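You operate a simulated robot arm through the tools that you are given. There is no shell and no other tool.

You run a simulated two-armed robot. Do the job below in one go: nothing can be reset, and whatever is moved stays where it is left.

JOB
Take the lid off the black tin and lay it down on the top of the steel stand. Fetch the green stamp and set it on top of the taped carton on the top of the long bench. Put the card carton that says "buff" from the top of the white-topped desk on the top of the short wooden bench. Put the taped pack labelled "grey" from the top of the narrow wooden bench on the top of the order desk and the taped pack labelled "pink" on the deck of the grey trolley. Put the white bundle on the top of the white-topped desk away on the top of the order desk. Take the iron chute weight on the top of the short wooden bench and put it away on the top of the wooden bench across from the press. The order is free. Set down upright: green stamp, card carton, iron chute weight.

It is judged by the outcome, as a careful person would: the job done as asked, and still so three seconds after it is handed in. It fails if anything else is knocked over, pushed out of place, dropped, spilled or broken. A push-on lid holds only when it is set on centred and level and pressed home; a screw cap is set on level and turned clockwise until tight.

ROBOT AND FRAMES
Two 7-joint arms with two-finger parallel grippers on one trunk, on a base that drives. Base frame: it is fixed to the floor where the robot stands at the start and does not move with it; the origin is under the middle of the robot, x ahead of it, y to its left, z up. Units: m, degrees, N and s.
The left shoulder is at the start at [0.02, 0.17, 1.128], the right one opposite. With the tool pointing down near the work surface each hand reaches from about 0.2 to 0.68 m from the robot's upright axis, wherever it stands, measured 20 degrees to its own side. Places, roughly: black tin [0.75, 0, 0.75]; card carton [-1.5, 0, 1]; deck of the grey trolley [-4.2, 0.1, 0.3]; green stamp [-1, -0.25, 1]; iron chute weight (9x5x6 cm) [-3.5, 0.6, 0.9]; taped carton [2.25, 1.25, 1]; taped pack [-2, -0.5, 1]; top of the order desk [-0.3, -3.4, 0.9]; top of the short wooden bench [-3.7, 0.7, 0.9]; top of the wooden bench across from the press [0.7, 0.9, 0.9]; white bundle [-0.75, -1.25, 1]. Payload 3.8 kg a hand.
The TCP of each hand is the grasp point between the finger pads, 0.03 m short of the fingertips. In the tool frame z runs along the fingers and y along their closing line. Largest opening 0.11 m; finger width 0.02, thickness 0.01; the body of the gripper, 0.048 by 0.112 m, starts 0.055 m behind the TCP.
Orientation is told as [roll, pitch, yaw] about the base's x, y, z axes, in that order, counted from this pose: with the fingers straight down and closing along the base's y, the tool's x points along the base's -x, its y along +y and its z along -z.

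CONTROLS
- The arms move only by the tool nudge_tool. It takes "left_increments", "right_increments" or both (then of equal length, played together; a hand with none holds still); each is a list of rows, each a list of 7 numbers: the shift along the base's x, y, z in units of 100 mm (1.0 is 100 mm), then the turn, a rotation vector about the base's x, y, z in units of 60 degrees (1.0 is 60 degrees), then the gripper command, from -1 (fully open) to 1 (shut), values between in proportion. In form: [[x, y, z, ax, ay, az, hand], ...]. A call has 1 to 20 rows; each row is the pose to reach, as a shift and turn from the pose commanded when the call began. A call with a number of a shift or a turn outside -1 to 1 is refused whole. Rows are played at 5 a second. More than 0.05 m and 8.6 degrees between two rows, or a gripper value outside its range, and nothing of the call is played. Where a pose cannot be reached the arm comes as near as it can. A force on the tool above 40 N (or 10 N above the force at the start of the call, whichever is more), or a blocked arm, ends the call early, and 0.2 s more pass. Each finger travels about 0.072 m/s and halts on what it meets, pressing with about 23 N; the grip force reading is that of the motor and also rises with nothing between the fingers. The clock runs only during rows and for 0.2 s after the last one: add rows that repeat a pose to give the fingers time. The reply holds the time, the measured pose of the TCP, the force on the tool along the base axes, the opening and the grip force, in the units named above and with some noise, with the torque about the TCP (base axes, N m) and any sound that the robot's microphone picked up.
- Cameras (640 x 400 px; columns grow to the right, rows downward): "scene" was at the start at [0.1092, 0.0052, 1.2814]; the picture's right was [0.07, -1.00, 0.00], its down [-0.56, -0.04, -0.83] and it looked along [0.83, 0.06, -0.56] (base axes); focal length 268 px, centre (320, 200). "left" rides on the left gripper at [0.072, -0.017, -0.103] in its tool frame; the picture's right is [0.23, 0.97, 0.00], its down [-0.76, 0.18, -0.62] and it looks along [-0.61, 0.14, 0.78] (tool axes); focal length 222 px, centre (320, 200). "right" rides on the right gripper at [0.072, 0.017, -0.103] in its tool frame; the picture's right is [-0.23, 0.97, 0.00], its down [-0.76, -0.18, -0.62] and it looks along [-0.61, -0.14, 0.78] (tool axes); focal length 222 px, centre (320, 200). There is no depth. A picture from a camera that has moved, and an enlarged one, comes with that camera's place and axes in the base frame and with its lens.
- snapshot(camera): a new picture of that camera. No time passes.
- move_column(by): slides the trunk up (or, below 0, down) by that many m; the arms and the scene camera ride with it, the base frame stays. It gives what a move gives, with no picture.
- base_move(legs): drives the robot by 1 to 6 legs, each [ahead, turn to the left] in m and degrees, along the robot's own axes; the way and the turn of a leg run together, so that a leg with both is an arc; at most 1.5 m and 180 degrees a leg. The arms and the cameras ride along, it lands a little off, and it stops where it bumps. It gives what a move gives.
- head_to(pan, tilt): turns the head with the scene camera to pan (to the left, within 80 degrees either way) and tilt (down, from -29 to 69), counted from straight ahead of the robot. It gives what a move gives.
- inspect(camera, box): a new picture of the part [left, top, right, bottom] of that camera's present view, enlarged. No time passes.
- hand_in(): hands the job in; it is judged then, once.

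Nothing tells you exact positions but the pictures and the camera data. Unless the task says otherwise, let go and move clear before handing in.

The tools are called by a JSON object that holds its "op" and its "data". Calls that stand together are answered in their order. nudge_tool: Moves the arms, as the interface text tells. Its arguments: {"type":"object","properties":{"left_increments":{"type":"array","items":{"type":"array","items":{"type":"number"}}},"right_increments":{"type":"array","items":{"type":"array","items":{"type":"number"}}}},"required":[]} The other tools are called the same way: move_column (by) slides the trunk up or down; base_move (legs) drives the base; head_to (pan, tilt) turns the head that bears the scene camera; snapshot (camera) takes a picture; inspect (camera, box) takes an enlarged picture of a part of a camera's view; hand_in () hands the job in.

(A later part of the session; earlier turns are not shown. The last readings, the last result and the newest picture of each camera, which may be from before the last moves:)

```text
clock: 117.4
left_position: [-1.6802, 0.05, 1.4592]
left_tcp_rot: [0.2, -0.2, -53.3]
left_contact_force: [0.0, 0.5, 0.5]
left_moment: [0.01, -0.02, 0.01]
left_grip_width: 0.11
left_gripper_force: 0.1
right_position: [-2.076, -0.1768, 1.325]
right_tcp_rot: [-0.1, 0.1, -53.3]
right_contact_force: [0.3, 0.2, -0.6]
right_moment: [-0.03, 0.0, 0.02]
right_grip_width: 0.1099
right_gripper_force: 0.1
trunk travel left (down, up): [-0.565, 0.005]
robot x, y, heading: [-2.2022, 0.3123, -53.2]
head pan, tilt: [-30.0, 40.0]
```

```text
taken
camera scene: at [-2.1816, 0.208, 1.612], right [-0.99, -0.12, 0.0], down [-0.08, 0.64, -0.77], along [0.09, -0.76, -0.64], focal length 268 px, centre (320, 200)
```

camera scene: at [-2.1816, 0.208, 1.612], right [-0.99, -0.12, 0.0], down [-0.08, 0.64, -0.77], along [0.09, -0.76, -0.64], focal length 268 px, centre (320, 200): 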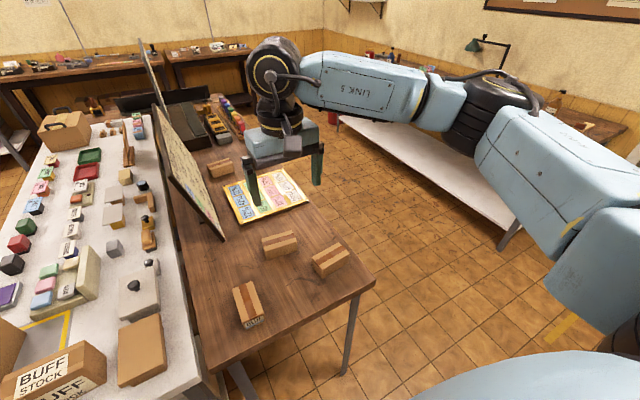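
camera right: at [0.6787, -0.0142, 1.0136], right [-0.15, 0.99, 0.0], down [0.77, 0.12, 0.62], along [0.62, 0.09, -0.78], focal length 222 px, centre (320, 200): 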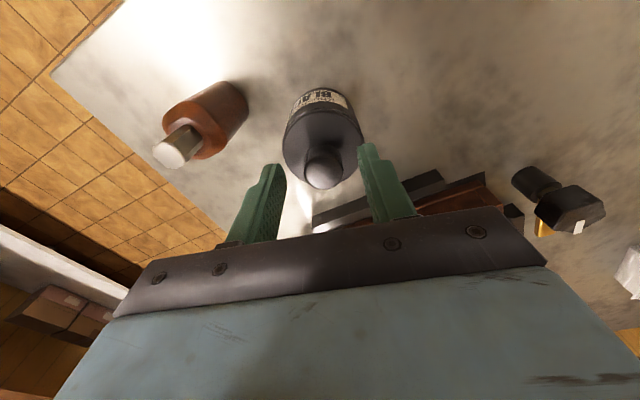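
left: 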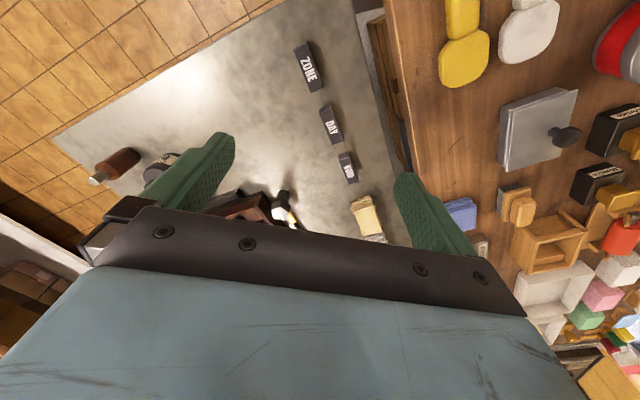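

Excellent view: the narrow wooden bench with three taped packs at this end. Zoom to read labels.

{"op": "head_to", "data": {"pan": 0, "tilt": 40}}

{"op": "inspect", "data": {"camera": "scene", "box": [300, 220, 480, 333]}}

{"op": "inspect", "data": {"camera": "scene", "box": [320, 260, 400, 310]}}

{"op": "inspect", "data": {"camera": "scene", "box": [310, 270, 370, 320]}}

{"op": "inspect", "data": {"camera": "scene", "box": [100, 200, 300, 325]}}

```text
clock: 118.4
left_position: [-1.6814, 0.0497, 1.4592]
left_tcp_rot: [0.0, -0.1, -53.3]
left_contact_force: [-1.2, -0.3, 0.3]
left_moment: [-0.01, 0.02, -0.01]
left_grip_width: 0.11
left_gripper_force: 0.2
right_position: [-2.0755, -0.1748, 1.3252]
right_tcp_rot: [0.0, 0.1, -53.3]
right_contact_force: [0.4, -0.1, -0.6]
right_moment: [0.0, -0.03, 0.01]
right_grip_width: 0.1099
right_gripper_force: 0.1
trunk travel left (down, up): [-0.565, 0.005]
robot x, y, heading: [-2.2051, 0.3109, -53.4]
head pan, tilt: [0.0, 40.0]
```

```text
3.54 times, centred on (390, 276) of scene
camera zoom: at [-2.1409, 0.2242, 1.612], right [-0.8, -0.6, 0.0], down [-0.38, 0.52, -0.77], along [0.46, -0.61, -0.64], focal length 947 px, centre (72, -71)
```

zoom: 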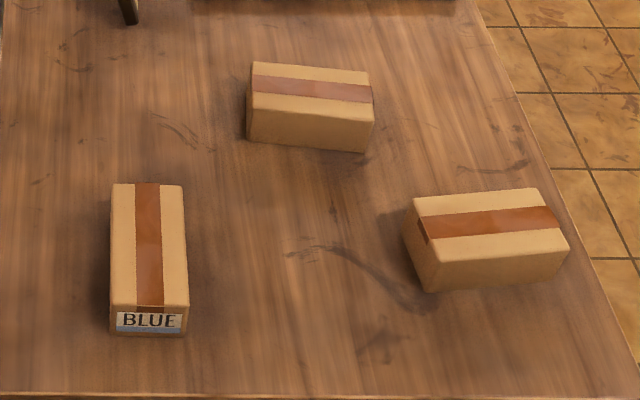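

```text
8.00 times, centred on (360, 285) of scene
camera zoom: at [-2.1409, 0.2242, 1.612], right [-0.8, -0.6, 0.0], down [-0.38, 0.52, -0.77], along [0.46, -0.61, -0.64], focal length 2141 px, centre (0, -480)
```

zoom: 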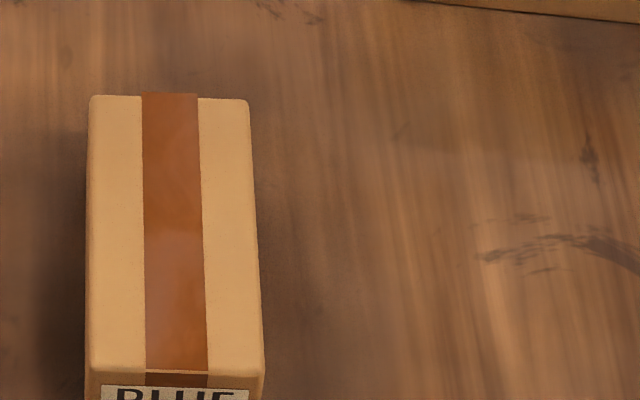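

```text
8.00 times, centred on (340, 295) of scene
camera zoom: at [-2.1409, 0.2242, 1.612], right [-0.8, -0.6, 0.0], down [-0.38, 0.52, -0.77], along [0.46, -0.61, -0.64], focal length 2141 px, centre (160, -560)
```

zoom: 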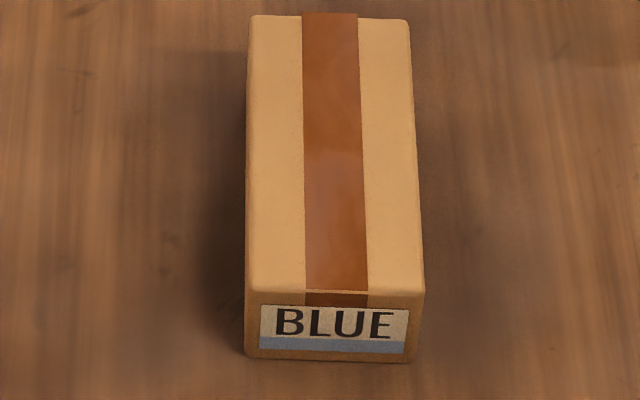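

```text
3.20 times, centred on (200, 262) of scene
camera zoom: at [-2.1409, 0.2242, 1.612], right [-0.8, -0.6, 0.0], down [-0.38, 0.52, -0.77], along [0.46, -0.61, -0.64], focal length 856 px, centre (704, 0)
```

zoom: 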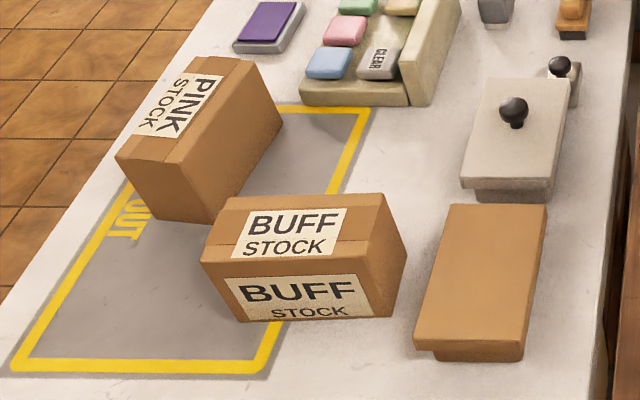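

BUFF STOCK carton confirmed. The near-left pack is BLUE; the other labels face away, so I drive round to the long side of the wooden bench to read them.

{"op": "base_move", "data": {"legs": [[0, -90], [0.75, 0], [0, 72], [0.6, 0], [0, 100]]}}

{"op": "head_to", "data": {"pan": 0, "tilt": 40}}

{"op": "snapshot", "data": {"camera": "scene"}}

```text
clock: 136.6
left_position: [-2.2846, -0.2292, 1.4592]
left_tcp_rot: [0.1, 0.0, 28.4]
left_contact_force: [-0.2, -0.6, -0.6]
left_moment: [-0.03, 0.0, 0.0]
left_grip_width: 0.1101
left_gripper_force: 0.0
right_position: [-2.1183, -0.6523, 1.3252]
right_tcp_rot: [0.1, 0.0, 28.5]
right_contact_force: [0.9, -0.3, 0.0]
right_moment: [-0.03, 0.01, -0.01]
right_grip_width: 0.1102
right_gripper_force: 0.1
trunk travel left (down, up): [-0.565, 0.005]
robot x, y, heading: [-2.6181, -0.7115, 28.4]
head pan, tilt: [0.0, 40.0]
```

```text
clock: 137.2
left_position: [-2.285, -0.2292, 1.4593]
left_tcp_rot: [0.1, -0.1, 28.6]
left_contact_force: [0.5, -0.7, 0.2]
left_moment: [0.01, 0.0, -0.03]
left_grip_width: 0.11
left_gripper_force: 0.0
right_position: [-2.1194, -0.653, 1.3244]
right_tcp_rot: [-0.1, -0.1, 28.5]
right_contact_force: [0.1, 0.1, -0.1]
right_moment: [-0.02, 0.0, 0.0]
right_grip_width: 0.11
right_gripper_force: 0.1
trunk travel left (down, up): [-0.565, 0.005]
robot x, y, heading: [-2.6169, -0.7093, 28.6]
head pan, tilt: [0.0, 40.0]
```

```text
taken
camera scene: at [-2.5244, -0.6603, 1.612], right [0.48, -0.88, 0.0], down [-0.57, -0.31, -0.77], along [0.67, 0.36, -0.64], focal length 268 px, centre (320, 200)
```

scene: 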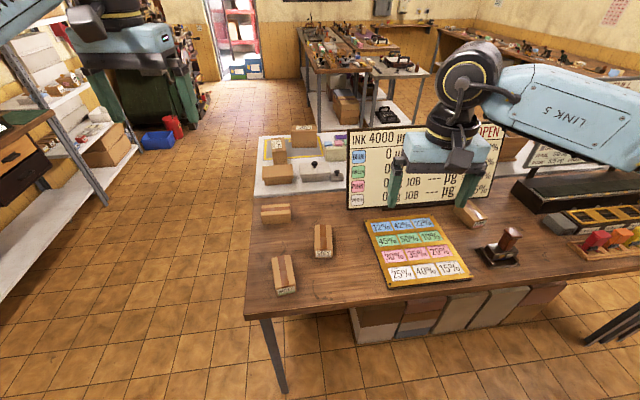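

{"op": "inspect", "data": {"camera": "scene", "box": [240, 200, 360, 310]}}

{"op": "inspect", "data": {"camera": "scene", "box": [260, 240, 340, 300]}}

{"op": "inspect", "data": {"camera": "scene", "box": [440, 190, 540, 270]}}

```text
3.64 times, centred on (300, 255) of scene
camera zoom: at [-2.5244, -0.6603, 1.612], right [0.48, -0.88, 0.0], down [-0.57, -0.31, -0.77], along [0.67, 0.36, -0.64], focal length 973 px, centre (393, 0)
```

zoom: 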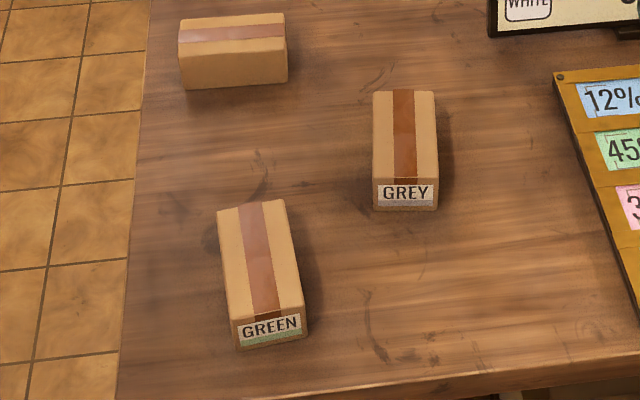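

```text
6.67 times, centred on (300, 270) of scene
camera zoom: at [-2.5244, -0.6603, 1.612], right [0.48, -0.88, 0.0], down [-0.57, -0.31, -0.77], along [0.67, 0.36, -0.64], focal length 1784 px, centre (453, -267)
```

zoom: 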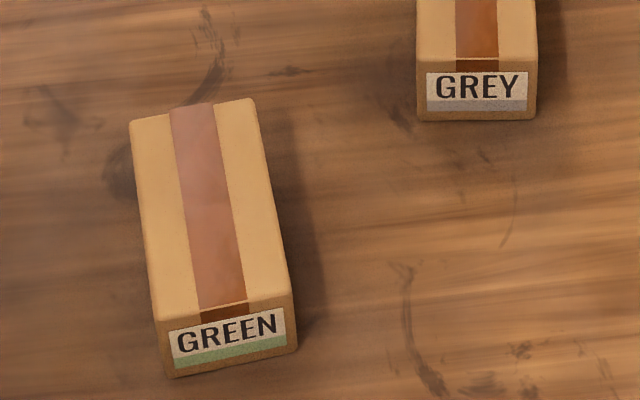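

```text
5.00 times, centred on (490, 230) of scene
camera zoom: at [-2.5244, -0.6603, 1.612], right [0.48, -0.88, 0.0], down [-0.57, -0.31, -0.77], along [0.67, 0.36, -0.64], focal length 1338 px, centre (-530, 50)
```

zoom: 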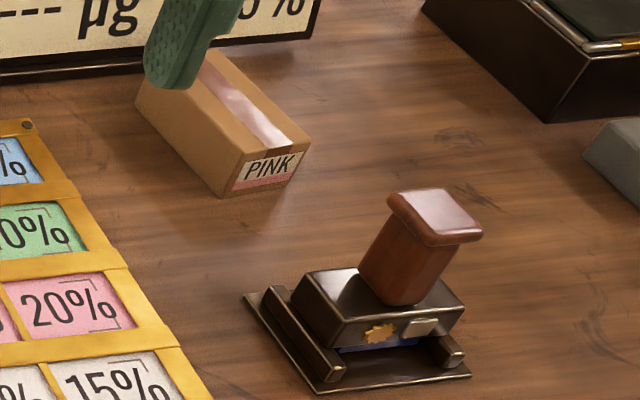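

GREY is the middle pack at about [-1.973, -0.371], top ~0.93, lengthwise along my heading; PINK is the far one by the sign. I approach and take GREY with the left hand.

{"op": "base_move", "data": {"legs": [[0.13, 0]]}}

{"op": "move_column", "data": {"by": -0.25}}

{"op": "snapshot", "data": {"camera": "scene"}}

{"op": "snapshot", "data": {"camera": "left"}}

```text
clock: 138.5
left_position: [-2.1739, -0.1694, 1.4603]
left_tcp_rot: [0.0, 0.0, 28.5]
left_contact_force: [-0.4, -0.9, 0.1]
left_moment: [0.01, -0.02, -0.04]
left_grip_width: 0.1102
left_gripper_force: 0.2
right_position: [-2.0071, -0.5913, 1.3264]
right_tcp_rot: [0.0, -0.2, 28.6]
right_contact_force: [-0.4, -0.2, -0.2]
right_moment: [0.03, -0.04, -0.03]
right_grip_width: 0.1103
right_gripper_force: 0.1
trunk travel left (down, up): [-0.565, 0.005]
robot x, y, heading: [-2.5043, -0.6499, 28.5]
head pan, tilt: [0.0, 40.0]
```

```text
clock: 141.1
left_position: [-2.1736, -0.1681, 1.2105]
left_tcp_rot: [0.0, -0.1, 28.5]
left_contact_force: [-0.4, -0.2, -0.5]
left_moment: [0.0, 0.02, 0.02]
left_grip_width: 0.1101
left_gripper_force: 0.1
right_position: [-2.0066, -0.5915, 1.0763]
right_tcp_rot: [0.0, 0.0, 28.6]
right_contact_force: [0.2, 0.1, -0.4]
right_moment: [0.01, 0.01, -0.02]
right_grip_width: 0.1103
right_gripper_force: 0.1
trunk travel left (down, up): [-0.315, 0.255]
robot x, y, heading: [-2.5025, -0.6502, 28.6]
head pan, tilt: [0.0, 40.0]
```

```text
taken
camera scene: at [-2.4121, -0.5993, 1.3621], right [0.48, -0.88, 0.0], down [-0.56, -0.31, -0.77], along [0.67, 0.37, -0.64], focal length 268 px, centre (320, 200)
```

scene: 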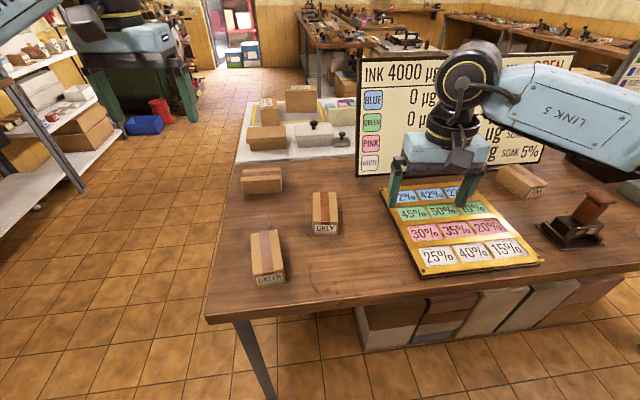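

```text
taken
camera left: at [-2.229, -0.2185, 1.3131], right [-0.66, 0.75, 0.0], down [0.58, 0.52, 0.62], along [0.47, 0.42, -0.78], focal length 222 px, centre (320, 200)
```

left: 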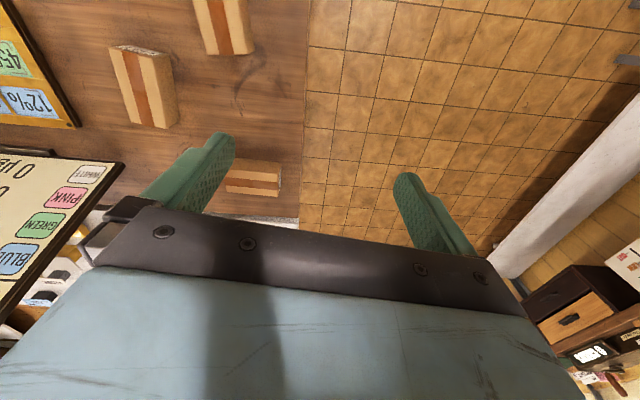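

Refined grey pack top at z≈0.93, bench ≈0.88. I shift the right hand aside and bring the left hand over the GREY pack.

{"op": "nudge_tool", "data": {"left_increments": [[0.3, -0.3, -0.2, 0, 0, 0, -1], [0.6, -0.6, -0.4, 0, 0, 0, -1], [0.9, -0.9, -0.6, 0, 0, 0, -1], [1, -1, -0.8, 0, 0, 0, -1]], "right_increments": [[-0.1, -0.2, 0, 0, 0, 0, -1], [-0.2, -0.4, 0, 0, 0, 0, -1], [-0.3, -0.6, 0, 0, 0, 0, -1], [-0.4, -0.8, 0, 0, 0, 0, -1]]}}

{"op": "nudge_tool", "data": {"left_increments": [[0.3, -0.3, -0.2, 0, 0, 0, -1], [0.6, -0.6, -0.5, 0, 0, 0, -1], [0.9, -0.9, -0.8, 0, 0, 0, -1], [0.99, -1, -1, 0, 0, 0, -1], [0.99, -1, -1, 0, 0, 0, -1]]}}

{"op": "snapshot", "data": {"camera": "left"}}

{"op": "snapshot", "data": {"camera": "scene"}}

```text
clock: 142.1
left_position: [-2.0726, -0.2675, 1.1305]
left_tcp_rot: [0.1, -0.1, 28.6]
left_contact_force: [-0.4, -0.5, -0.6]
left_moment: [0.0, -0.03, -0.02]
left_grip_width: 0.1101
left_gripper_force: 0.1
right_position: [-2.0477, -0.6704, 1.0753]
right_tcp_rot: [0.0, -0.1, 28.6]
right_contact_force: [-0.4, 0.2, 0.5]
right_moment: [0.01, -0.02, -0.03]
right_grip_width: 0.1099
right_gripper_force: 0.1
trunk travel left (down, up): [-0.315, 0.255]
robot x, y, heading: [-2.5049, -0.6477, 28.4]
head pan, tilt: [0.0, 40.0]
```

```text
refused: row 2 steps farther than a row can; nothing moved
```

```text
taken
camera left: at [-2.1293, -0.3177, 1.2345], right [-0.67, 0.75, 0.0], down [0.58, 0.52, 0.63], along [0.47, 0.42, -0.78], focal length 222 px, centre (320, 200)
```

left: 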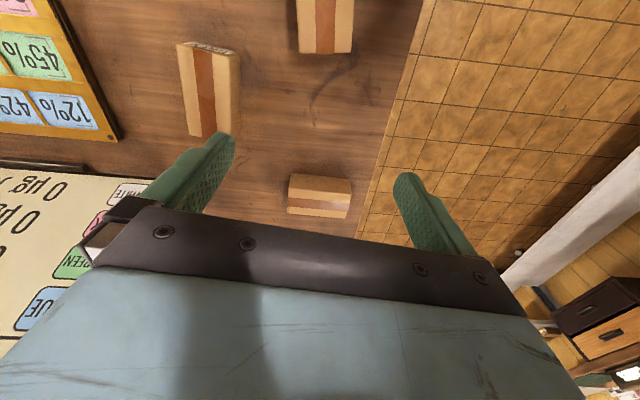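

```text
taken
camera scene: at [-2.4125, -0.5993, 1.3621], right [0.48, -0.88, 0.0], down [-0.56, -0.31, -0.77], along [0.67, 0.37, -0.64], focal length 268 px, centre (320, 200)
```

scene: 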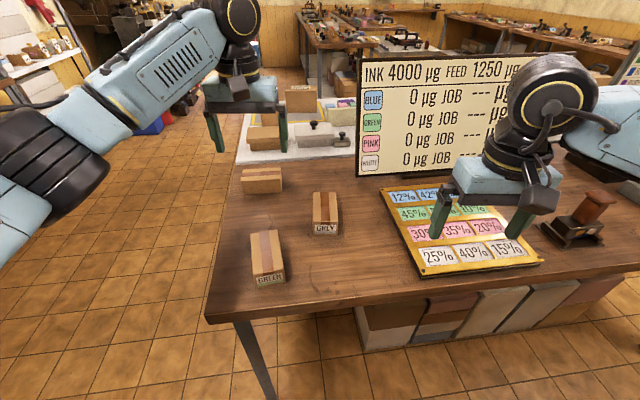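

{"op": "nudge_tool", "data": {"left_increments": [[0.25, -0.25, -0.1, 0, 0, 0, -1], [0.5, -0.5, -0.2, 0, 0, 0, -1], [0.75, -0.8, -0.4, 0, 0, 0, -1], [0.98, -1, -0.65, 0, 0, 0, -1], [0.98, -1, -1, 0, 0, 0, -1], [0.98, -1, -1, 0, 0, 0, -1]]}}

{"op": "snapshot", "data": {"camera": "left"}}

{"op": "inspect", "data": {"camera": "scene", "box": [240, 120, 400, 260]}}

```text
clock: 143.5
left_position: [-1.983, -0.3671, 1.0294]
left_tcp_rot: [0.1, -0.2, 28.4]
left_contact_force: [-0.6, -0.5, -0.3]
left_moment: [0.05, -0.02, 0.03]
left_grip_width: 0.1101
left_gripper_force: 0.1
left hand out of reach, approached as far as the arm can: row 4, 5, 6
right_position: [-2.0468, -0.6701, 1.0751]
right_tcp_rot: [0.1, -0.1, 28.6]
right_contact_force: [-0.2, 0.2, -0.5]
right_moment: [0.03, -0.01, -0.01]
right_grip_width: 0.1099
right_gripper_force: 0.1
trunk travel left (down, up): [-0.315, 0.255]
robot x, y, heading: [-2.5054, -0.6487, 28.5]
head pan, tilt: [0.0, 40.0]
```

```text
taken
camera left: at [-2.0389, -0.4182, 1.1323], right [-0.66, 0.75, 0.0], down [0.58, 0.52, 0.63], along [0.47, 0.42, -0.78], focal length 222 px, centre (320, 200)
```

left: 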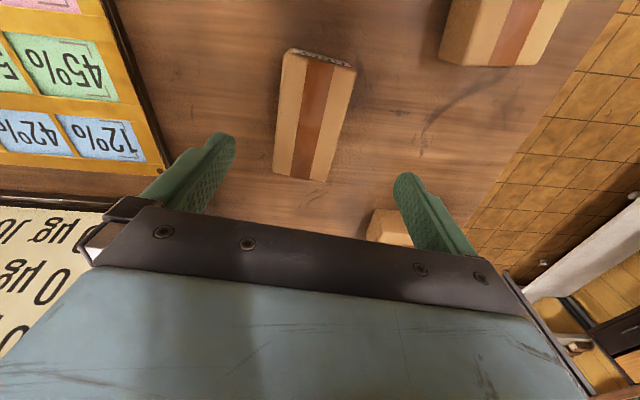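

```text
2.86 times, centred on (320, 190) of scene
camera zoom: at [-2.4123, -0.6, 1.3621], right [0.48, -0.88, 0.0], down [-0.56, -0.31, -0.77], along [0.67, 0.37, -0.64], focal length 765 px, centre (320, 229)
```

zoom: 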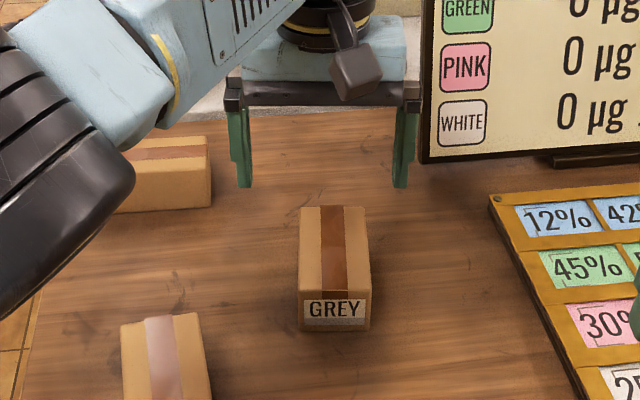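

Nearly aligned; descend in two steps toward the GREY pack.

{"op": "nudge_tool", "data": {"left_increments": [[0, -0.04, -0.3, 0, 0, 0, -1], [0, -0.07, -0.6, 0, 0, 0, -1], [0, -0.07, -0.6, 0, 0, 0, -1]]}}

{"op": "snapshot", "data": {"camera": "left"}}

{"op": "inspect", "data": {"camera": "scene", "box": [240, 120, 400, 260]}}

```text
clock: 144.3
left_position: [-1.9842, -0.3742, 0.9676]
left_tcp_rot: [0.1, -0.3, 28.5]
left_contact_force: [0.7, 1.3, -0.7]
left_moment: [0.0, -0.02, -0.02]
left_grip_width: 0.1102
left_gripper_force: 0.0
right_position: [-2.0457, -0.6705, 1.0764]
right_tcp_rot: [-0.1, 0.0, 28.5]
right_contact_force: [0.4, 0.8, -0.1]
right_moment: [-0.04, 0.0, 0.0]
right_grip_width: 0.1099
right_gripper_force: 0.0
trunk travel left (down, up): [-0.315, 0.255]
robot x, y, heading: [-2.5026, -0.6491, 28.6]
head pan, tilt: [0.0, 40.0]
```

```text
taken
camera left: at [-2.0397, -0.4249, 1.072], right [-0.66, 0.75, 0.0], down [0.58, 0.52, 0.63], along [0.47, 0.42, -0.78], focal length 222 px, centre (320, 200)
```

left: 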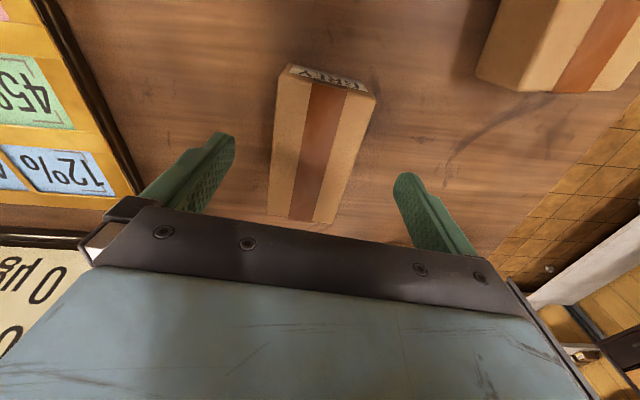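

```text
2.86 times, centred on (320, 190) of scene
camera zoom: at [-2.4121, -0.5994, 1.3621], right [0.48, -0.88, 0.0], down [-0.56, -0.31, -0.77], along [0.67, 0.37, -0.64], focal length 765 px, centre (320, 229)
```

zoom: 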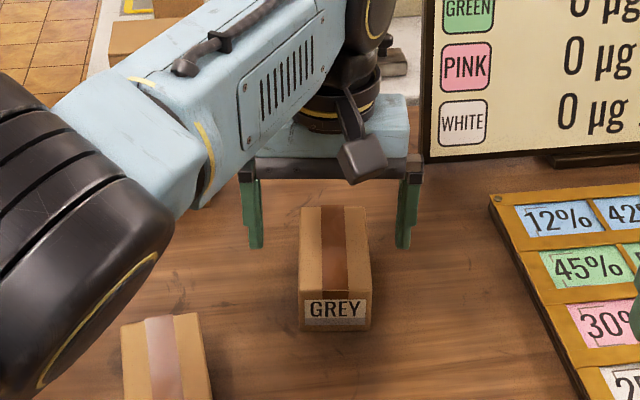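

{"op": "nudge_tool", "data": {"left_increments": [[0, -0.03, -0.25, 0, 0, 0, -1], [0, -0.03, -0.49, 0, 0, 0, -1], [0, -0.03, -0.49, 0, 0, 0, 0], [0, -0.03, -0.49, 0, 0, 0, 1], [0, -0.03, -0.49, 0, 0, 0, 1], [0, -0.03, -0.49, 0, 0, 0, 1]]}}

{"op": "inspect", "data": {"camera": "scene", "box": [240, 120, 400, 260]}}

```text
clock: 145.7
left_position: [-1.9912, -0.3785, 0.9191]
left_tcp_rot: [0.0, -0.2, 28.5]
left_contact_force: [-0.6, -1.7, 0.1]
left_moment: [-0.07, -0.12, -0.07]
left_grip_width: 0.0598
left_gripper_force: 22.8
left hand out of reach, approached as far as the arm can: row 1, 2, 3, 4, 5, 6
right_position: [-2.046, -0.6711, 1.0756]
right_tcp_rot: [0.0, 0.0, 28.5]
right_contact_force: [0.5, 0.0, 0.6]
right_moment: [-0.02, 0.02, -0.01]
right_grip_width: 0.1097
right_gripper_force: 0.0
trunk travel left (down, up): [-0.315, 0.255]
robot x, y, heading: [-2.5042, -0.6485, 28.5]
head pan, tilt: [0.0, 40.0]
```

```text
2.86 times, centred on (320, 190) of scene
camera zoom: at [-2.412, -0.5994, 1.362], right [0.48, -0.88, 0.0], down [-0.56, -0.31, -0.77], along [0.67, 0.37, -0.64], focal length 765 px, centre (320, 229)
```

zoom: 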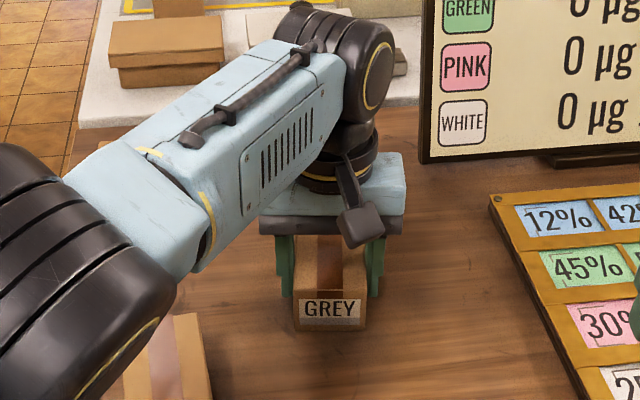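

GREY is gripped (60 mm). Lift it.

{"op": "nudge_tool", "data": {"left_increments": [[0, 0, 0.2, 0, 0, 0, 1], [0, 0, 0.5, 0, 0, 0, 1], [0, 0, 0.9, 0, 0, 0, 1], [0, 0, 1, 0, 0, 0, 1]]}}

{"op": "nudge_tool", "data": {"left_increments": [[-0.1, 0, 0.3, 0, 0, 0, 1], [-0.3, 0.2, 0.5, 0, 0, 0, 1], [-0.6, 0.4, 0.5, 0, 0, 0, 1], [-0.9, 0.6, 0.5, 0, 0, 0, 1], [-1, 0.8, 0.5, 0, 0, 0, 1]]}}

{"op": "snapshot", "data": {"camera": "scene"}}

{"op": "snapshot", "data": {"camera": "left"}}

```text
clock: 146.7
left_position: [-1.9908, -0.3773, 1.0208]
left_tcp_rot: [0.2, -0.1, 28.5]
left_contact_force: [-0.5, -0.1, -3.0]
left_moment: [-0.02, 0.04, -0.02]
left_grip_width: 0.0599
left_gripper_force: 22.7
right_position: [-2.0461, -0.6683, 1.0755]
right_tcp_rot: [0.0, 0.0, 28.6]
right_contact_force: [-0.4, 0.4, 0.4]
right_moment: [-0.01, 0.02, -0.03]
right_grip_width: 0.1102
right_gripper_force: 0.0
trunk travel left (down, up): [-0.315, 0.255]
robot x, y, heading: [-2.5073, -0.647, 28.7]
head pan, tilt: [0.0, 40.0]
```

```text
clock: 147.9
left_position: [-2.0909, -0.2992, 1.0708]
left_tcp_rot: [0.1, -0.1, 28.5]
left_contact_force: [-0.8, 0.3, -1.9]
left_moment: [-0.02, 0.03, 0.01]
left_grip_width: 0.0598
left_gripper_force: 22.3
right_position: [-2.0444, -0.6704, 1.0744]
right_tcp_rot: [0.0, -0.1, 28.6]
right_contact_force: [0.1, -0.2, 0.1]
right_moment: [0.01, -0.01, 0.0]
right_grip_width: 0.1098
right_gripper_force: 0.1
trunk travel left (down, up): [-0.315, 0.255]
robot x, y, heading: [-2.5027, -0.6465, 28.6]
head pan, tilt: [0.0, 40.0]
```

```text
taken
camera scene: at [-2.4119, -0.599, 1.362], right [0.48, -0.88, 0.0], down [-0.57, -0.31, -0.77], along [0.67, 0.37, -0.64], focal length 268 px, centre (320, 200)
```

scene: 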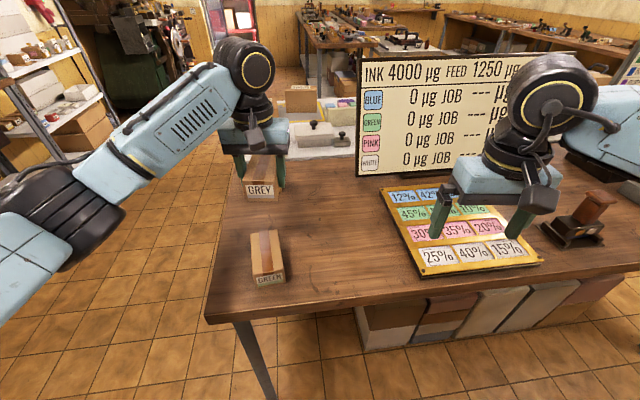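

```text
taken
camera left: at [-2.1468, -0.3483, 1.1744], right [-0.66, 0.75, 0.0], down [0.59, 0.52, 0.62], along [0.47, 0.41, -0.78], focal length 222 px, centre (320, 200)
```

left: 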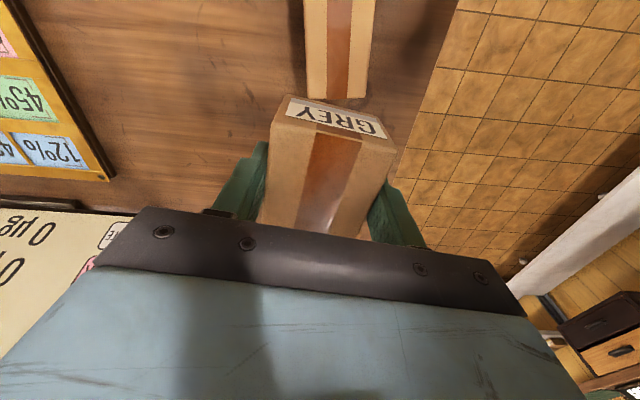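

GREY is secure in the left hand. Next I go along the corridor to the desk's left end for the white bundle; first turn and look down the corridor.

{"op": "nudge_tool", "data": {"right_increments": [[-0.2, 0, 0.3, 0, 0, 0, -1], [-0.5, 0, 0.5, 0, 0, 0, -1], [-0.7, 0.2, 0.8, 0, 0, 0, -1]]}}

{"op": "base_move", "data": {"legs": [[0, -86]]}}

{"op": "head_to", "data": {"pan": 0, "tilt": 25}}

{"op": "snapshot", "data": {"camera": "scene"}}

```text
clock: 148.7
left_position: [-2.0908, -0.2977, 1.0707]
left_tcp_rot: [0.0, -0.2, 28.5]
left_contact_force: [-0.6, 0.5, -3.3]
left_moment: [-0.03, 0.0, 0.0]
left_grip_width: 0.0597
left_gripper_force: 23.3
right_position: [-2.1172, -0.6497, 1.1555]
right_tcp_rot: [0.0, -0.1, 28.6]
right_contact_force: [0.2, 0.5, 0.6]
right_moment: [-0.04, -0.05, -0.01]
right_grip_width: 0.1101
right_gripper_force: 0.0
trunk travel left (down, up): [-0.315, 0.255]
robot x, y, heading: [-2.5066, -0.6439, 28.4]
head pan, tilt: [0.0, 40.0]
```

```text
clock: 152.8
left_position: [-2.1262, -1.0377, 1.0706]
left_tcp_rot: [0.0, -0.1, -57.4]
left_contact_force: [0.4, -0.4, -2.1]
left_moment: [0.02, 0.0, 0.0]
left_grip_width: 0.0599
left_gripper_force: 22.8
right_position: [-2.4804, -1.0373, 1.1553]
right_tcp_rot: [0.0, 0.1, -57.4]
right_contact_force: [-0.4, 0.3, -0.1]
right_moment: [-0.03, -0.03, 0.0]
right_grip_width: 0.11
right_gripper_force: 0.0
trunk travel left (down, up): [-0.315, 0.255]
robot x, y, heading: [-2.5048, -0.6502, -57.6]
head pan, tilt: [0.0, 40.0]
```

```text
clock: 153.5
left_position: [-2.1252, -1.0375, 1.0712]
left_tcp_rot: [0.2, -0.1, -57.6]
left_contact_force: [-1.1, -0.1, -2.5]
left_moment: [0.02, 0.02, -0.02]
left_grip_width: 0.0596
left_gripper_force: 23.4
right_position: [-2.4807, -1.0369, 1.1541]
right_tcp_rot: [0.1, 0.0, -57.4]
right_contact_force: [0.1, 0.4, -0.2]
right_moment: [0.03, 0.03, 0.02]
right_grip_width: 0.11
right_gripper_force: 0.0
trunk travel left (down, up): [-0.315, 0.255]
robot x, y, heading: [-2.5056, -0.6467, -57.4]
head pan, tilt: [0.0, 25.0]
```

```text
taken
camera scene: at [-2.4442, -0.7455, 1.3853], right [-0.84, -0.54, 0.0], down [-0.23, 0.36, -0.91], along [0.49, -0.76, -0.42], focal length 268 px, centre (320, 200)
```

scene: 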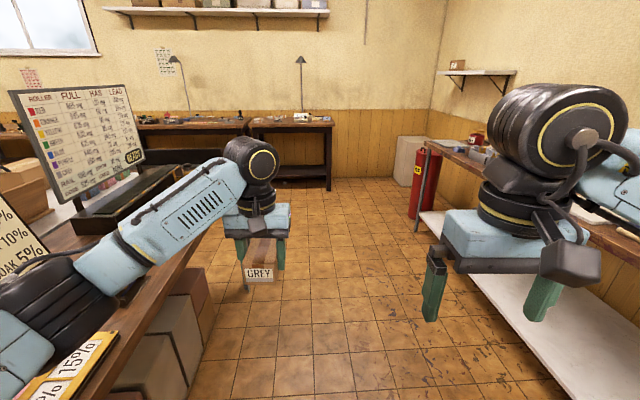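

The corridor is clear; the order desk is the dark bench with lamp at the far wall. I drive down the corridor.

{"op": "base_move", "data": {"legs": [[1.14, 0], [1.1, 0]]}}

{"op": "snapshot", "data": {"camera": "scene"}}

{"op": "base_move", "data": {"legs": [[0, 78]]}}

{"op": "snapshot", "data": {"camera": "scene"}}

{"op": "head_to", "data": {"pan": 50, "tilt": 25}}

{"op": "snapshot", "data": {"camera": "scene"}}

```text
clock: 164.6
left_position: [-0.9085, -2.9361, 1.0713]
left_tcp_rot: [0.1, -0.1, -57.4]
left_contact_force: [-0.4, -0.7, -3.2]
left_moment: [0.03, 0.04, 0.04]
left_grip_width: 0.0599
left_gripper_force: 22.7
right_position: [-1.2622, -2.934, 1.1549]
right_tcp_rot: [0.1, 0.0, -57.5]
right_contact_force: [-0.1, 0.7, 0.0]
right_moment: [-0.01, -0.02, 0.01]
right_grip_width: 0.1099
right_gripper_force: 0.0
trunk travel left (down, up): [-0.315, 0.255]
robot x, y, heading: [-1.2866, -2.5447, -57.6]
head pan, tilt: [0.0, 25.0]
```

```text
taken
camera scene: at [-1.2271, -2.6435, 1.3853], right [-0.84, -0.54, 0.0], down [-0.23, 0.36, -0.91], along [0.49, -0.76, -0.42], focal length 268 px, centre (320, 200)
```

scene: 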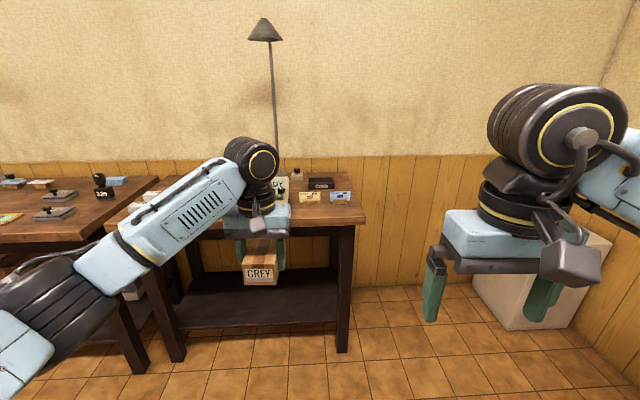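

```text
clock: 168.4
left_position: [-0.8329, -2.2521, 1.0699]
left_tcp_rot: [0.1, -0.1, 21.1]
left_contact_force: [-0.7, 0.8, -2.2]
left_moment: [0.01, 0.05, -0.02]
left_grip_width: 0.0598
left_gripper_force: 22.8
right_position: [-0.9023, -2.5975, 1.1545]
right_tcp_rot: [0.0, 0.0, 21.2]
right_contact_force: [-1.0, 0.1, -0.4]
right_moment: [0.0, -0.01, -0.04]
right_grip_width: 0.1101
right_gripper_force: 0.0
trunk travel left (down, up): [-0.315, 0.255]
robot x, y, heading: [-1.2893, -2.5463, 20.9]
head pan, tilt: [0.0, 25.0]
```

```text
taken
camera scene: at [-1.1825, -2.5066, 1.3853], right [0.36, -0.93, 0.0], down [-0.39, -0.15, -0.91], along [0.85, 0.33, -0.42], focal length 268 px, centre (320, 200)
```

scene: 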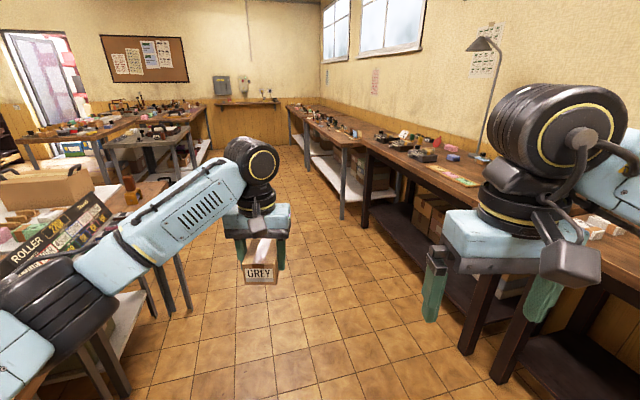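

```text
clock: 169.6
left_position: [-0.8333, -2.2522, 1.0714]
left_tcp_rot: [0.1, 0.0, 21.0]
left_contact_force: [0.6, 0.2, -2.1]
left_moment: [-0.06, 0.04, -0.01]
left_grip_width: 0.0599
left_gripper_force: 22.5
right_position: [-0.9025, -2.5987, 1.1542]
right_tcp_rot: [0.1, 0.0, 21.2]
right_contact_force: [-0.3, 0.3, 0.0]
right_moment: [0.0, -0.02, -0.02]
right_grip_width: 0.11
right_gripper_force: 0.0
trunk travel left (down, up): [-0.315, 0.255]
robot x, y, heading: [-1.2914, -2.549, 21.0]
head pan, tilt: [50.0, 25.0]
```

```text
taken
camera scene: at [-1.2386, -2.4529, 1.3853], right [0.95, -0.32, 0.0], down [-0.14, -0.4, -0.91], along [0.29, 0.86, -0.42], focal length 268 px, centre (320, 200)
```

scene: 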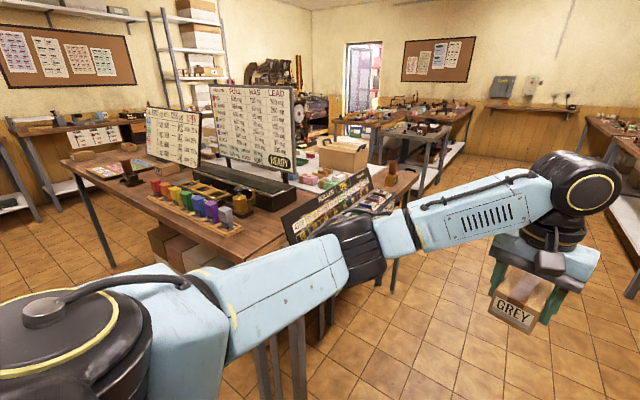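

The order desk was right in front earlier; the left return with the ROLLER rack lies to my left. I raise the trunk for clearance and drive to the left end of the white desk.

{"op": "move_column", "data": {"by": 0.25}}

{"op": "base_move", "data": {"legs": [[0, 12], [1.22, 0], [0, 93]]}}

{"op": "head_to", "data": {"pan": 0, "tilt": 40}}

{"op": "snapshot", "data": {"camera": "scene"}}

{"op": "snapshot", "data": {"camera": "right"}}

```text
clock: 172.2
left_position: [-0.8316, -2.2514, 1.3211]
left_tcp_rot: [0.1, -0.1, 21.1]
left_contact_force: [0.0, -0.1, -2.4]
left_moment: [-0.02, 0.03, 0.01]
left_grip_width: 0.0596
left_gripper_force: 23.5
right_position: [-0.9025, -2.5989, 1.4043]
right_tcp_rot: [0.1, -0.1, 21.1]
right_contact_force: [-0.6, -0.1, -0.3]
right_moment: [-0.02, 0.02, 0.02]
right_grip_width: 0.1101
right_gripper_force: 0.1
trunk travel left (down, up): [-0.565, 0.005]
robot x, y, heading: [-1.2865, -2.5453, 21.0]
head pan, tilt: [50.0, 25.0]
```

```text
clock: 183.1
left_position: [-0.6665, -1.5214, 1.3208]
left_tcp_rot: [0.1, -0.1, 125.9]
left_contact_force: [0.3, 0.0, -2.5]
left_moment: [-0.05, -0.05, 0.01]
left_grip_width: 0.0597
left_gripper_force: 23.0
right_position: [-0.3124, -1.4988, 1.4051]
right_tcp_rot: [0.1, -0.1, 125.9]
right_contact_force: [-0.2, 0.3, 0.3]
right_moment: [0.0, -0.02, 0.02]
right_grip_width: 0.11
right_gripper_force: 0.0
trunk travel left (down, up): [-0.565, 0.005]
robot x, y, heading: [-0.2632, -1.8895, 125.7]
head pan, tilt: [50.0, 25.0]
```

```text
clock: 184.2
left_position: [-0.6654, -1.5208, 1.3209]
left_tcp_rot: [0.2, -0.1, 125.9]
left_contact_force: [0.3, 0.1, -3.1]
left_moment: [-0.02, 0.01, 0.0]
left_grip_width: 0.0599
left_gripper_force: 23.0
right_position: [-0.3142, -1.4997, 1.4046]
right_tcp_rot: [0.1, 0.0, 126.1]
right_contact_force: [0.2, 0.7, 0.1]
right_moment: [0.01, 0.03, 0.01]
right_grip_width: 0.11
right_gripper_force: 0.0
trunk travel left (down, up): [-0.565, 0.005]
robot x, y, heading: [-0.2664, -1.8881, 125.5]
head pan, tilt: [0.0, 40.0]
```

```text
taken
camera scene: at [-0.3278, -1.8009, 1.612], right [0.81, 0.59, 0.0], down [0.38, -0.52, -0.77], along [-0.45, 0.62, -0.64], focal length 268 px, centre (320, 200)
```

scene: 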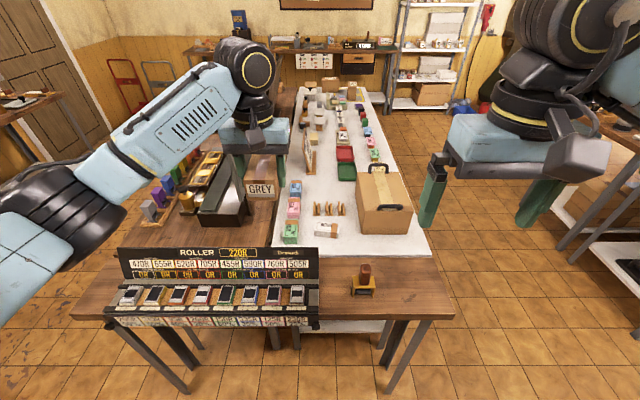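

```text
taken
camera right: at [-0.2838, -1.5693, 1.5094], right [-0.92, -0.39, 0.0], down [-0.3, 0.72, 0.62], along [-0.24, 0.57, -0.78], focal length 222 px, centre (320, 200)
```

right: 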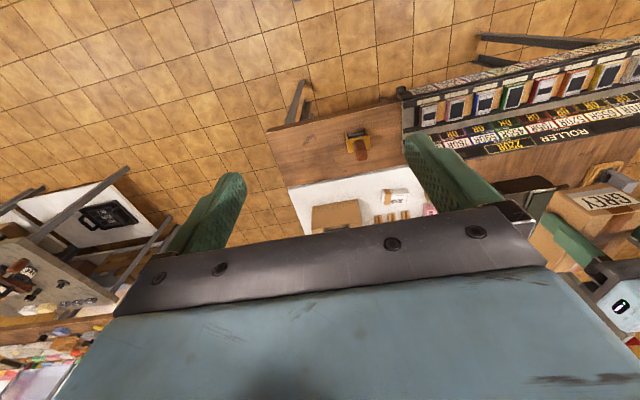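

I see the white bundle on the white desk just past the wooden return. Zoom in for details.

{"op": "inspect", "data": {"camera": "scene", "box": [260, 170, 440, 310]}}

{"op": "inspect", "data": {"camera": "scene", "box": [280, 190, 370, 250]}}

```text
2.86 times, centred on (350, 240) of scene
camera zoom: at [-0.3278, -1.8009, 1.612], right [0.81, 0.59, 0.0], down [0.38, -0.52, -0.77], along [-0.45, 0.62, -0.64], focal length 765 px, centre (234, 86)
```

zoom: 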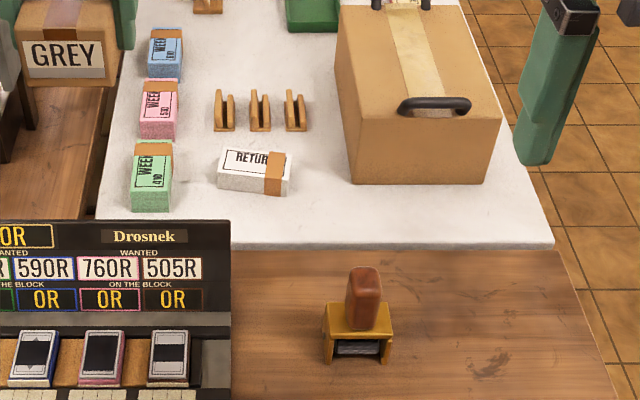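

```text
6.67 times, centred on (325, 220) of scene
camera zoom: at [-0.3278, -1.8009, 1.612], right [0.81, 0.59, 0.0], down [0.38, -0.52, -0.77], along [-0.45, 0.62, -0.64], focal length 1784 px, centre (287, 67)
```

zoom: 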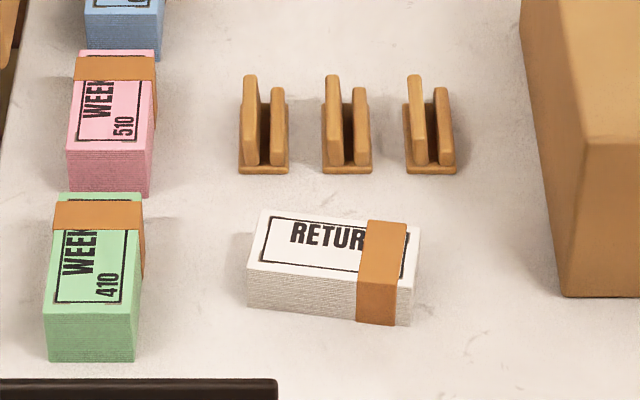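

The white RETURN bundle is at about [-0.69,-1.25]. I lift the left hand higher for clearance above the ROLLER rack, move closer, and turn a little left so the bundle is on the right arm's side.

{"op": "nudge_tool", "data": {"left_increments": [[0, 0, 0.4, 0, 0, 0, 1], [0, 0, 0.8, 0, 0, 0, 1], [0, 0, 1, 0, 0, 0, 1]]}}

{"op": "base_move", "data": {"legs": [[0.14, 0], [0, 14]]}}

{"op": "move_column", "data": {"by": -0.25}}

{"op": "snapshot", "data": {"camera": "scene"}}

{"op": "snapshot", "data": {"camera": "right"}}

```text
clock: 185.0
left_position: [-0.6649, -1.5201, 1.4206]
left_tcp_rot: [0.1, 0.0, 126.0]
left_contact_force: [0.7, -0.4, -2.8]
left_moment: [-0.06, -0.03, 0.0]
left_grip_width: 0.0598
left_gripper_force: 22.5
right_position: [-0.3133, -1.4994, 1.4044]
right_tcp_rot: [-0.1, -0.1, 126.0]
right_contact_force: [1.1, -1.0, 0.1]
right_moment: [0.02, 0.01, 0.02]
right_grip_width: 0.1103
right_gripper_force: 0.2
trunk travel left (down, up): [-0.565, 0.005]
robot x, y, heading: [-0.2668, -1.8857, 125.5]
head pan, tilt: [0.0, 40.0]
```

```text
clock: 187.2
left_position: [-0.8253, -1.5167, 1.4206]
left_tcp_rot: [0.2, -0.1, 140.0]
left_contact_force: [-0.4, 0.3, -2.0]
left_moment: [0.0, 0.01, -0.01]
left_grip_width: 0.0598
left_gripper_force: 23.0
right_position: [-0.4859, -1.4114, 1.4039]
right_tcp_rot: [0.0, -0.1, 140.0]
right_contact_force: [-0.5, -0.8, 1.0]
right_moment: [0.0, -0.02, -0.02]
right_grip_width: 0.1102
right_gripper_force: 0.1
trunk travel left (down, up): [-0.565, 0.005]
robot x, y, heading: [-0.3435, -1.7727, 140.1]
head pan, tilt: [0.0, 40.0]
```

```text
clock: 189.8
left_position: [-0.8249, -1.5159, 1.1707]
left_tcp_rot: [0.1, -0.1, 139.9]
left_contact_force: [1.0, -0.4, -2.1]
left_moment: [-0.03, -0.05, -0.01]
left_grip_width: 0.0603
left_gripper_force: 22.7
right_position: [-0.486, -1.4111, 1.155]
right_tcp_rot: [-0.1, 0.1, 140.0]
right_contact_force: [0.7, 0.1, 0.0]
right_moment: [-0.01, 0.0, -0.02]
right_grip_width: 0.1101
right_gripper_force: 0.0
trunk travel left (down, up): [-0.315, 0.255]
robot x, y, heading: [-0.3491, -1.7754, 140.0]
head pan, tilt: [0.0, 40.0]
```

```text
taken
camera scene: at [-0.4283, -1.7059, 1.3621], right [0.64, 0.77, 0.0], down [0.49, -0.41, -0.77], along [-0.59, 0.49, -0.64], focal length 268 px, centre (320, 200)
```

scene: 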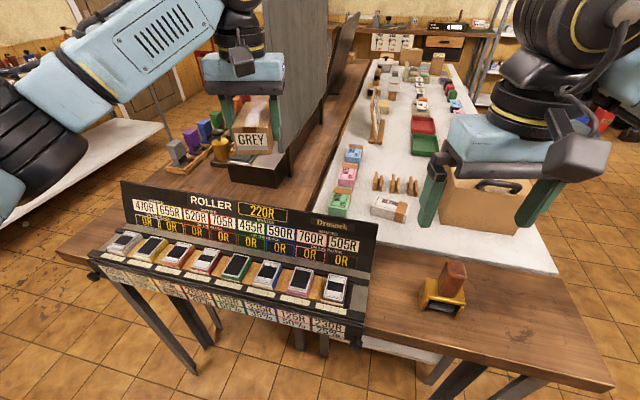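

```text
taken
camera right: at [-0.4418, -1.4707, 1.2595], right [-0.8, -0.6, 0.0], down [-0.47, 0.63, 0.62], along [-0.37, 0.5, -0.78], focal length 222 px, centre (320, 200)
```

right: 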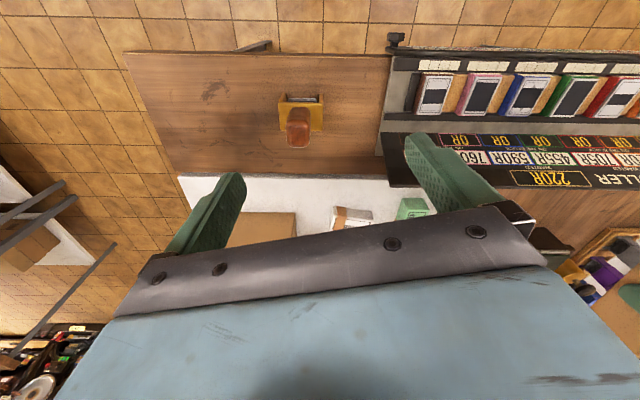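

{"op": "inspect", "data": {"camera": "scene", "box": [320, 165, 440, 245]}}

```text
5.00 times, centred on (380, 205) of scene
camera zoom: at [-0.4283, -1.7059, 1.3621], right [0.64, 0.77, 0.0], down [0.49, -0.41, -0.77], along [-0.59, 0.49, -0.64], focal length 1338 px, centre (20, 175)
```

zoom: 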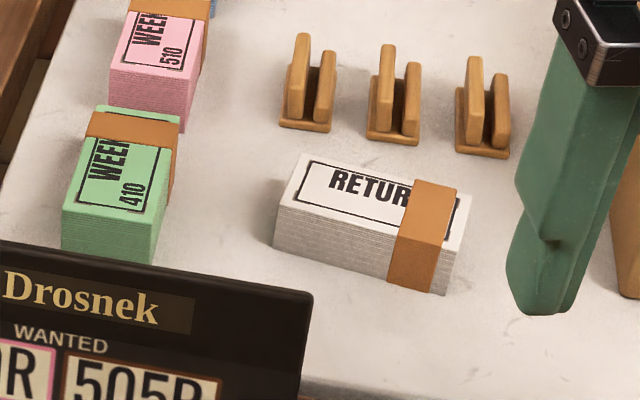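

Bundle: center ≈[-0.695,-1.2535], top 0.93, long axis at ~28.5°, length ~85 mm. I move the right hand above it, rotating to yaw ≈118.5 to grip along its length.

{"op": "nudge_tool", "data": {"right_increments": [[-0.25, 0.2, 0, 0, 0, -0.09, -1], [-0.5, 0.4, 0, 0, 0, -0.18, -1], [-0.75, 0.6, 0, 0, 0, -0.27, -1], [-1, 0.8, 0, 0, 0, -0.358, -1], [-1, 0.8, 0, 0, 0, -0.358, -1]]}}

{"op": "nudge_tool", "data": {"right_increments": [[-0.3, 0.22, 0, 0, 0, 0, -1], [-0.6, 0.44, 0, 0, 0, 0, -1], [-0.9, 0.66, -0.1, 0, 0, 0, -1], [-1, 0.78, -0.4, 0, 0, 0, -1], [-1, 0.78, -0.7, 0, 0, 0, -1], [-1, 0.78, -0.7, 0, 0, 0, -1]]}}

{"op": "snapshot", "data": {"camera": "right"}}

{"op": "snapshot", "data": {"camera": "scene"}}

```text
clock: 191.0
left_position: [-0.8248, -1.5156, 1.1716]
left_tcp_rot: [0.1, -0.1, 140.0]
left_contact_force: [-0.1, -0.6, -2.1]
left_moment: [-0.04, -0.03, 0.01]
left_grip_width: 0.0597
left_gripper_force: 22.6
right_position: [-0.5876, -1.3308, 1.1546]
right_tcp_rot: [0.0, 0.0, 118.5]
right_contact_force: [0.0, -0.6, -0.5]
right_moment: [0.0, 0.03, 0.02]
right_grip_width: 0.1101
right_gripper_force: 0.0
trunk travel left (down, up): [-0.315, 0.255]
robot x, y, heading: [-0.345, -1.7762, 140.0]
head pan, tilt: [0.0, 40.0]
```

```text
clock: 192.4
left_position: [-0.8238, -1.5161, 1.1703]
left_tcp_rot: [0.2, -0.2, 140.1]
left_contact_force: [1.1, 1.3, -1.9]
left_moment: [-0.03, -0.04, -0.01]
left_grip_width: 0.0601
left_gripper_force: 23.1
right_position: [-0.6866, -1.252, 1.0849]
right_tcp_rot: [0.0, -0.1, 118.7]
right_contact_force: [-0.8, -0.3, 0.0]
right_moment: [0.03, 0.0, -0.03]
right_grip_width: 0.11
right_gripper_force: 0.0
trunk travel left (down, up): [-0.315, 0.255]
robot x, y, heading: [-0.3462, -1.7734, 139.8]
head pan, tilt: [0.0, 40.0]
```

```text
taken
camera right: at [-0.667, -1.3242, 1.1902], right [-0.96, -0.27, 0.0], down [-0.21, 0.75, 0.62], along [-0.17, 0.6, -0.78], focal length 222 px, centre (320, 200)
```

right: 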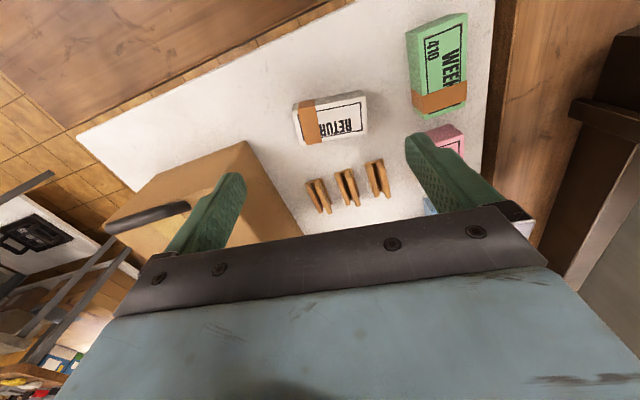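

```text
taken
camera scene: at [-0.4283, -1.706, 1.362], right [0.64, 0.77, 0.0], down [0.49, -0.41, -0.77], along [-0.59, 0.49, -0.64], focal length 268 px, centre (320, 200)
```

scene: 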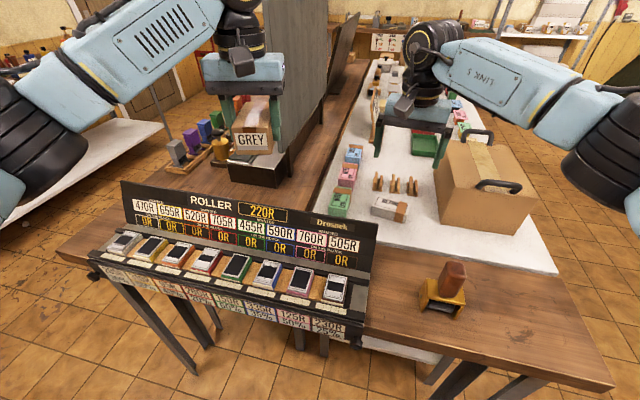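

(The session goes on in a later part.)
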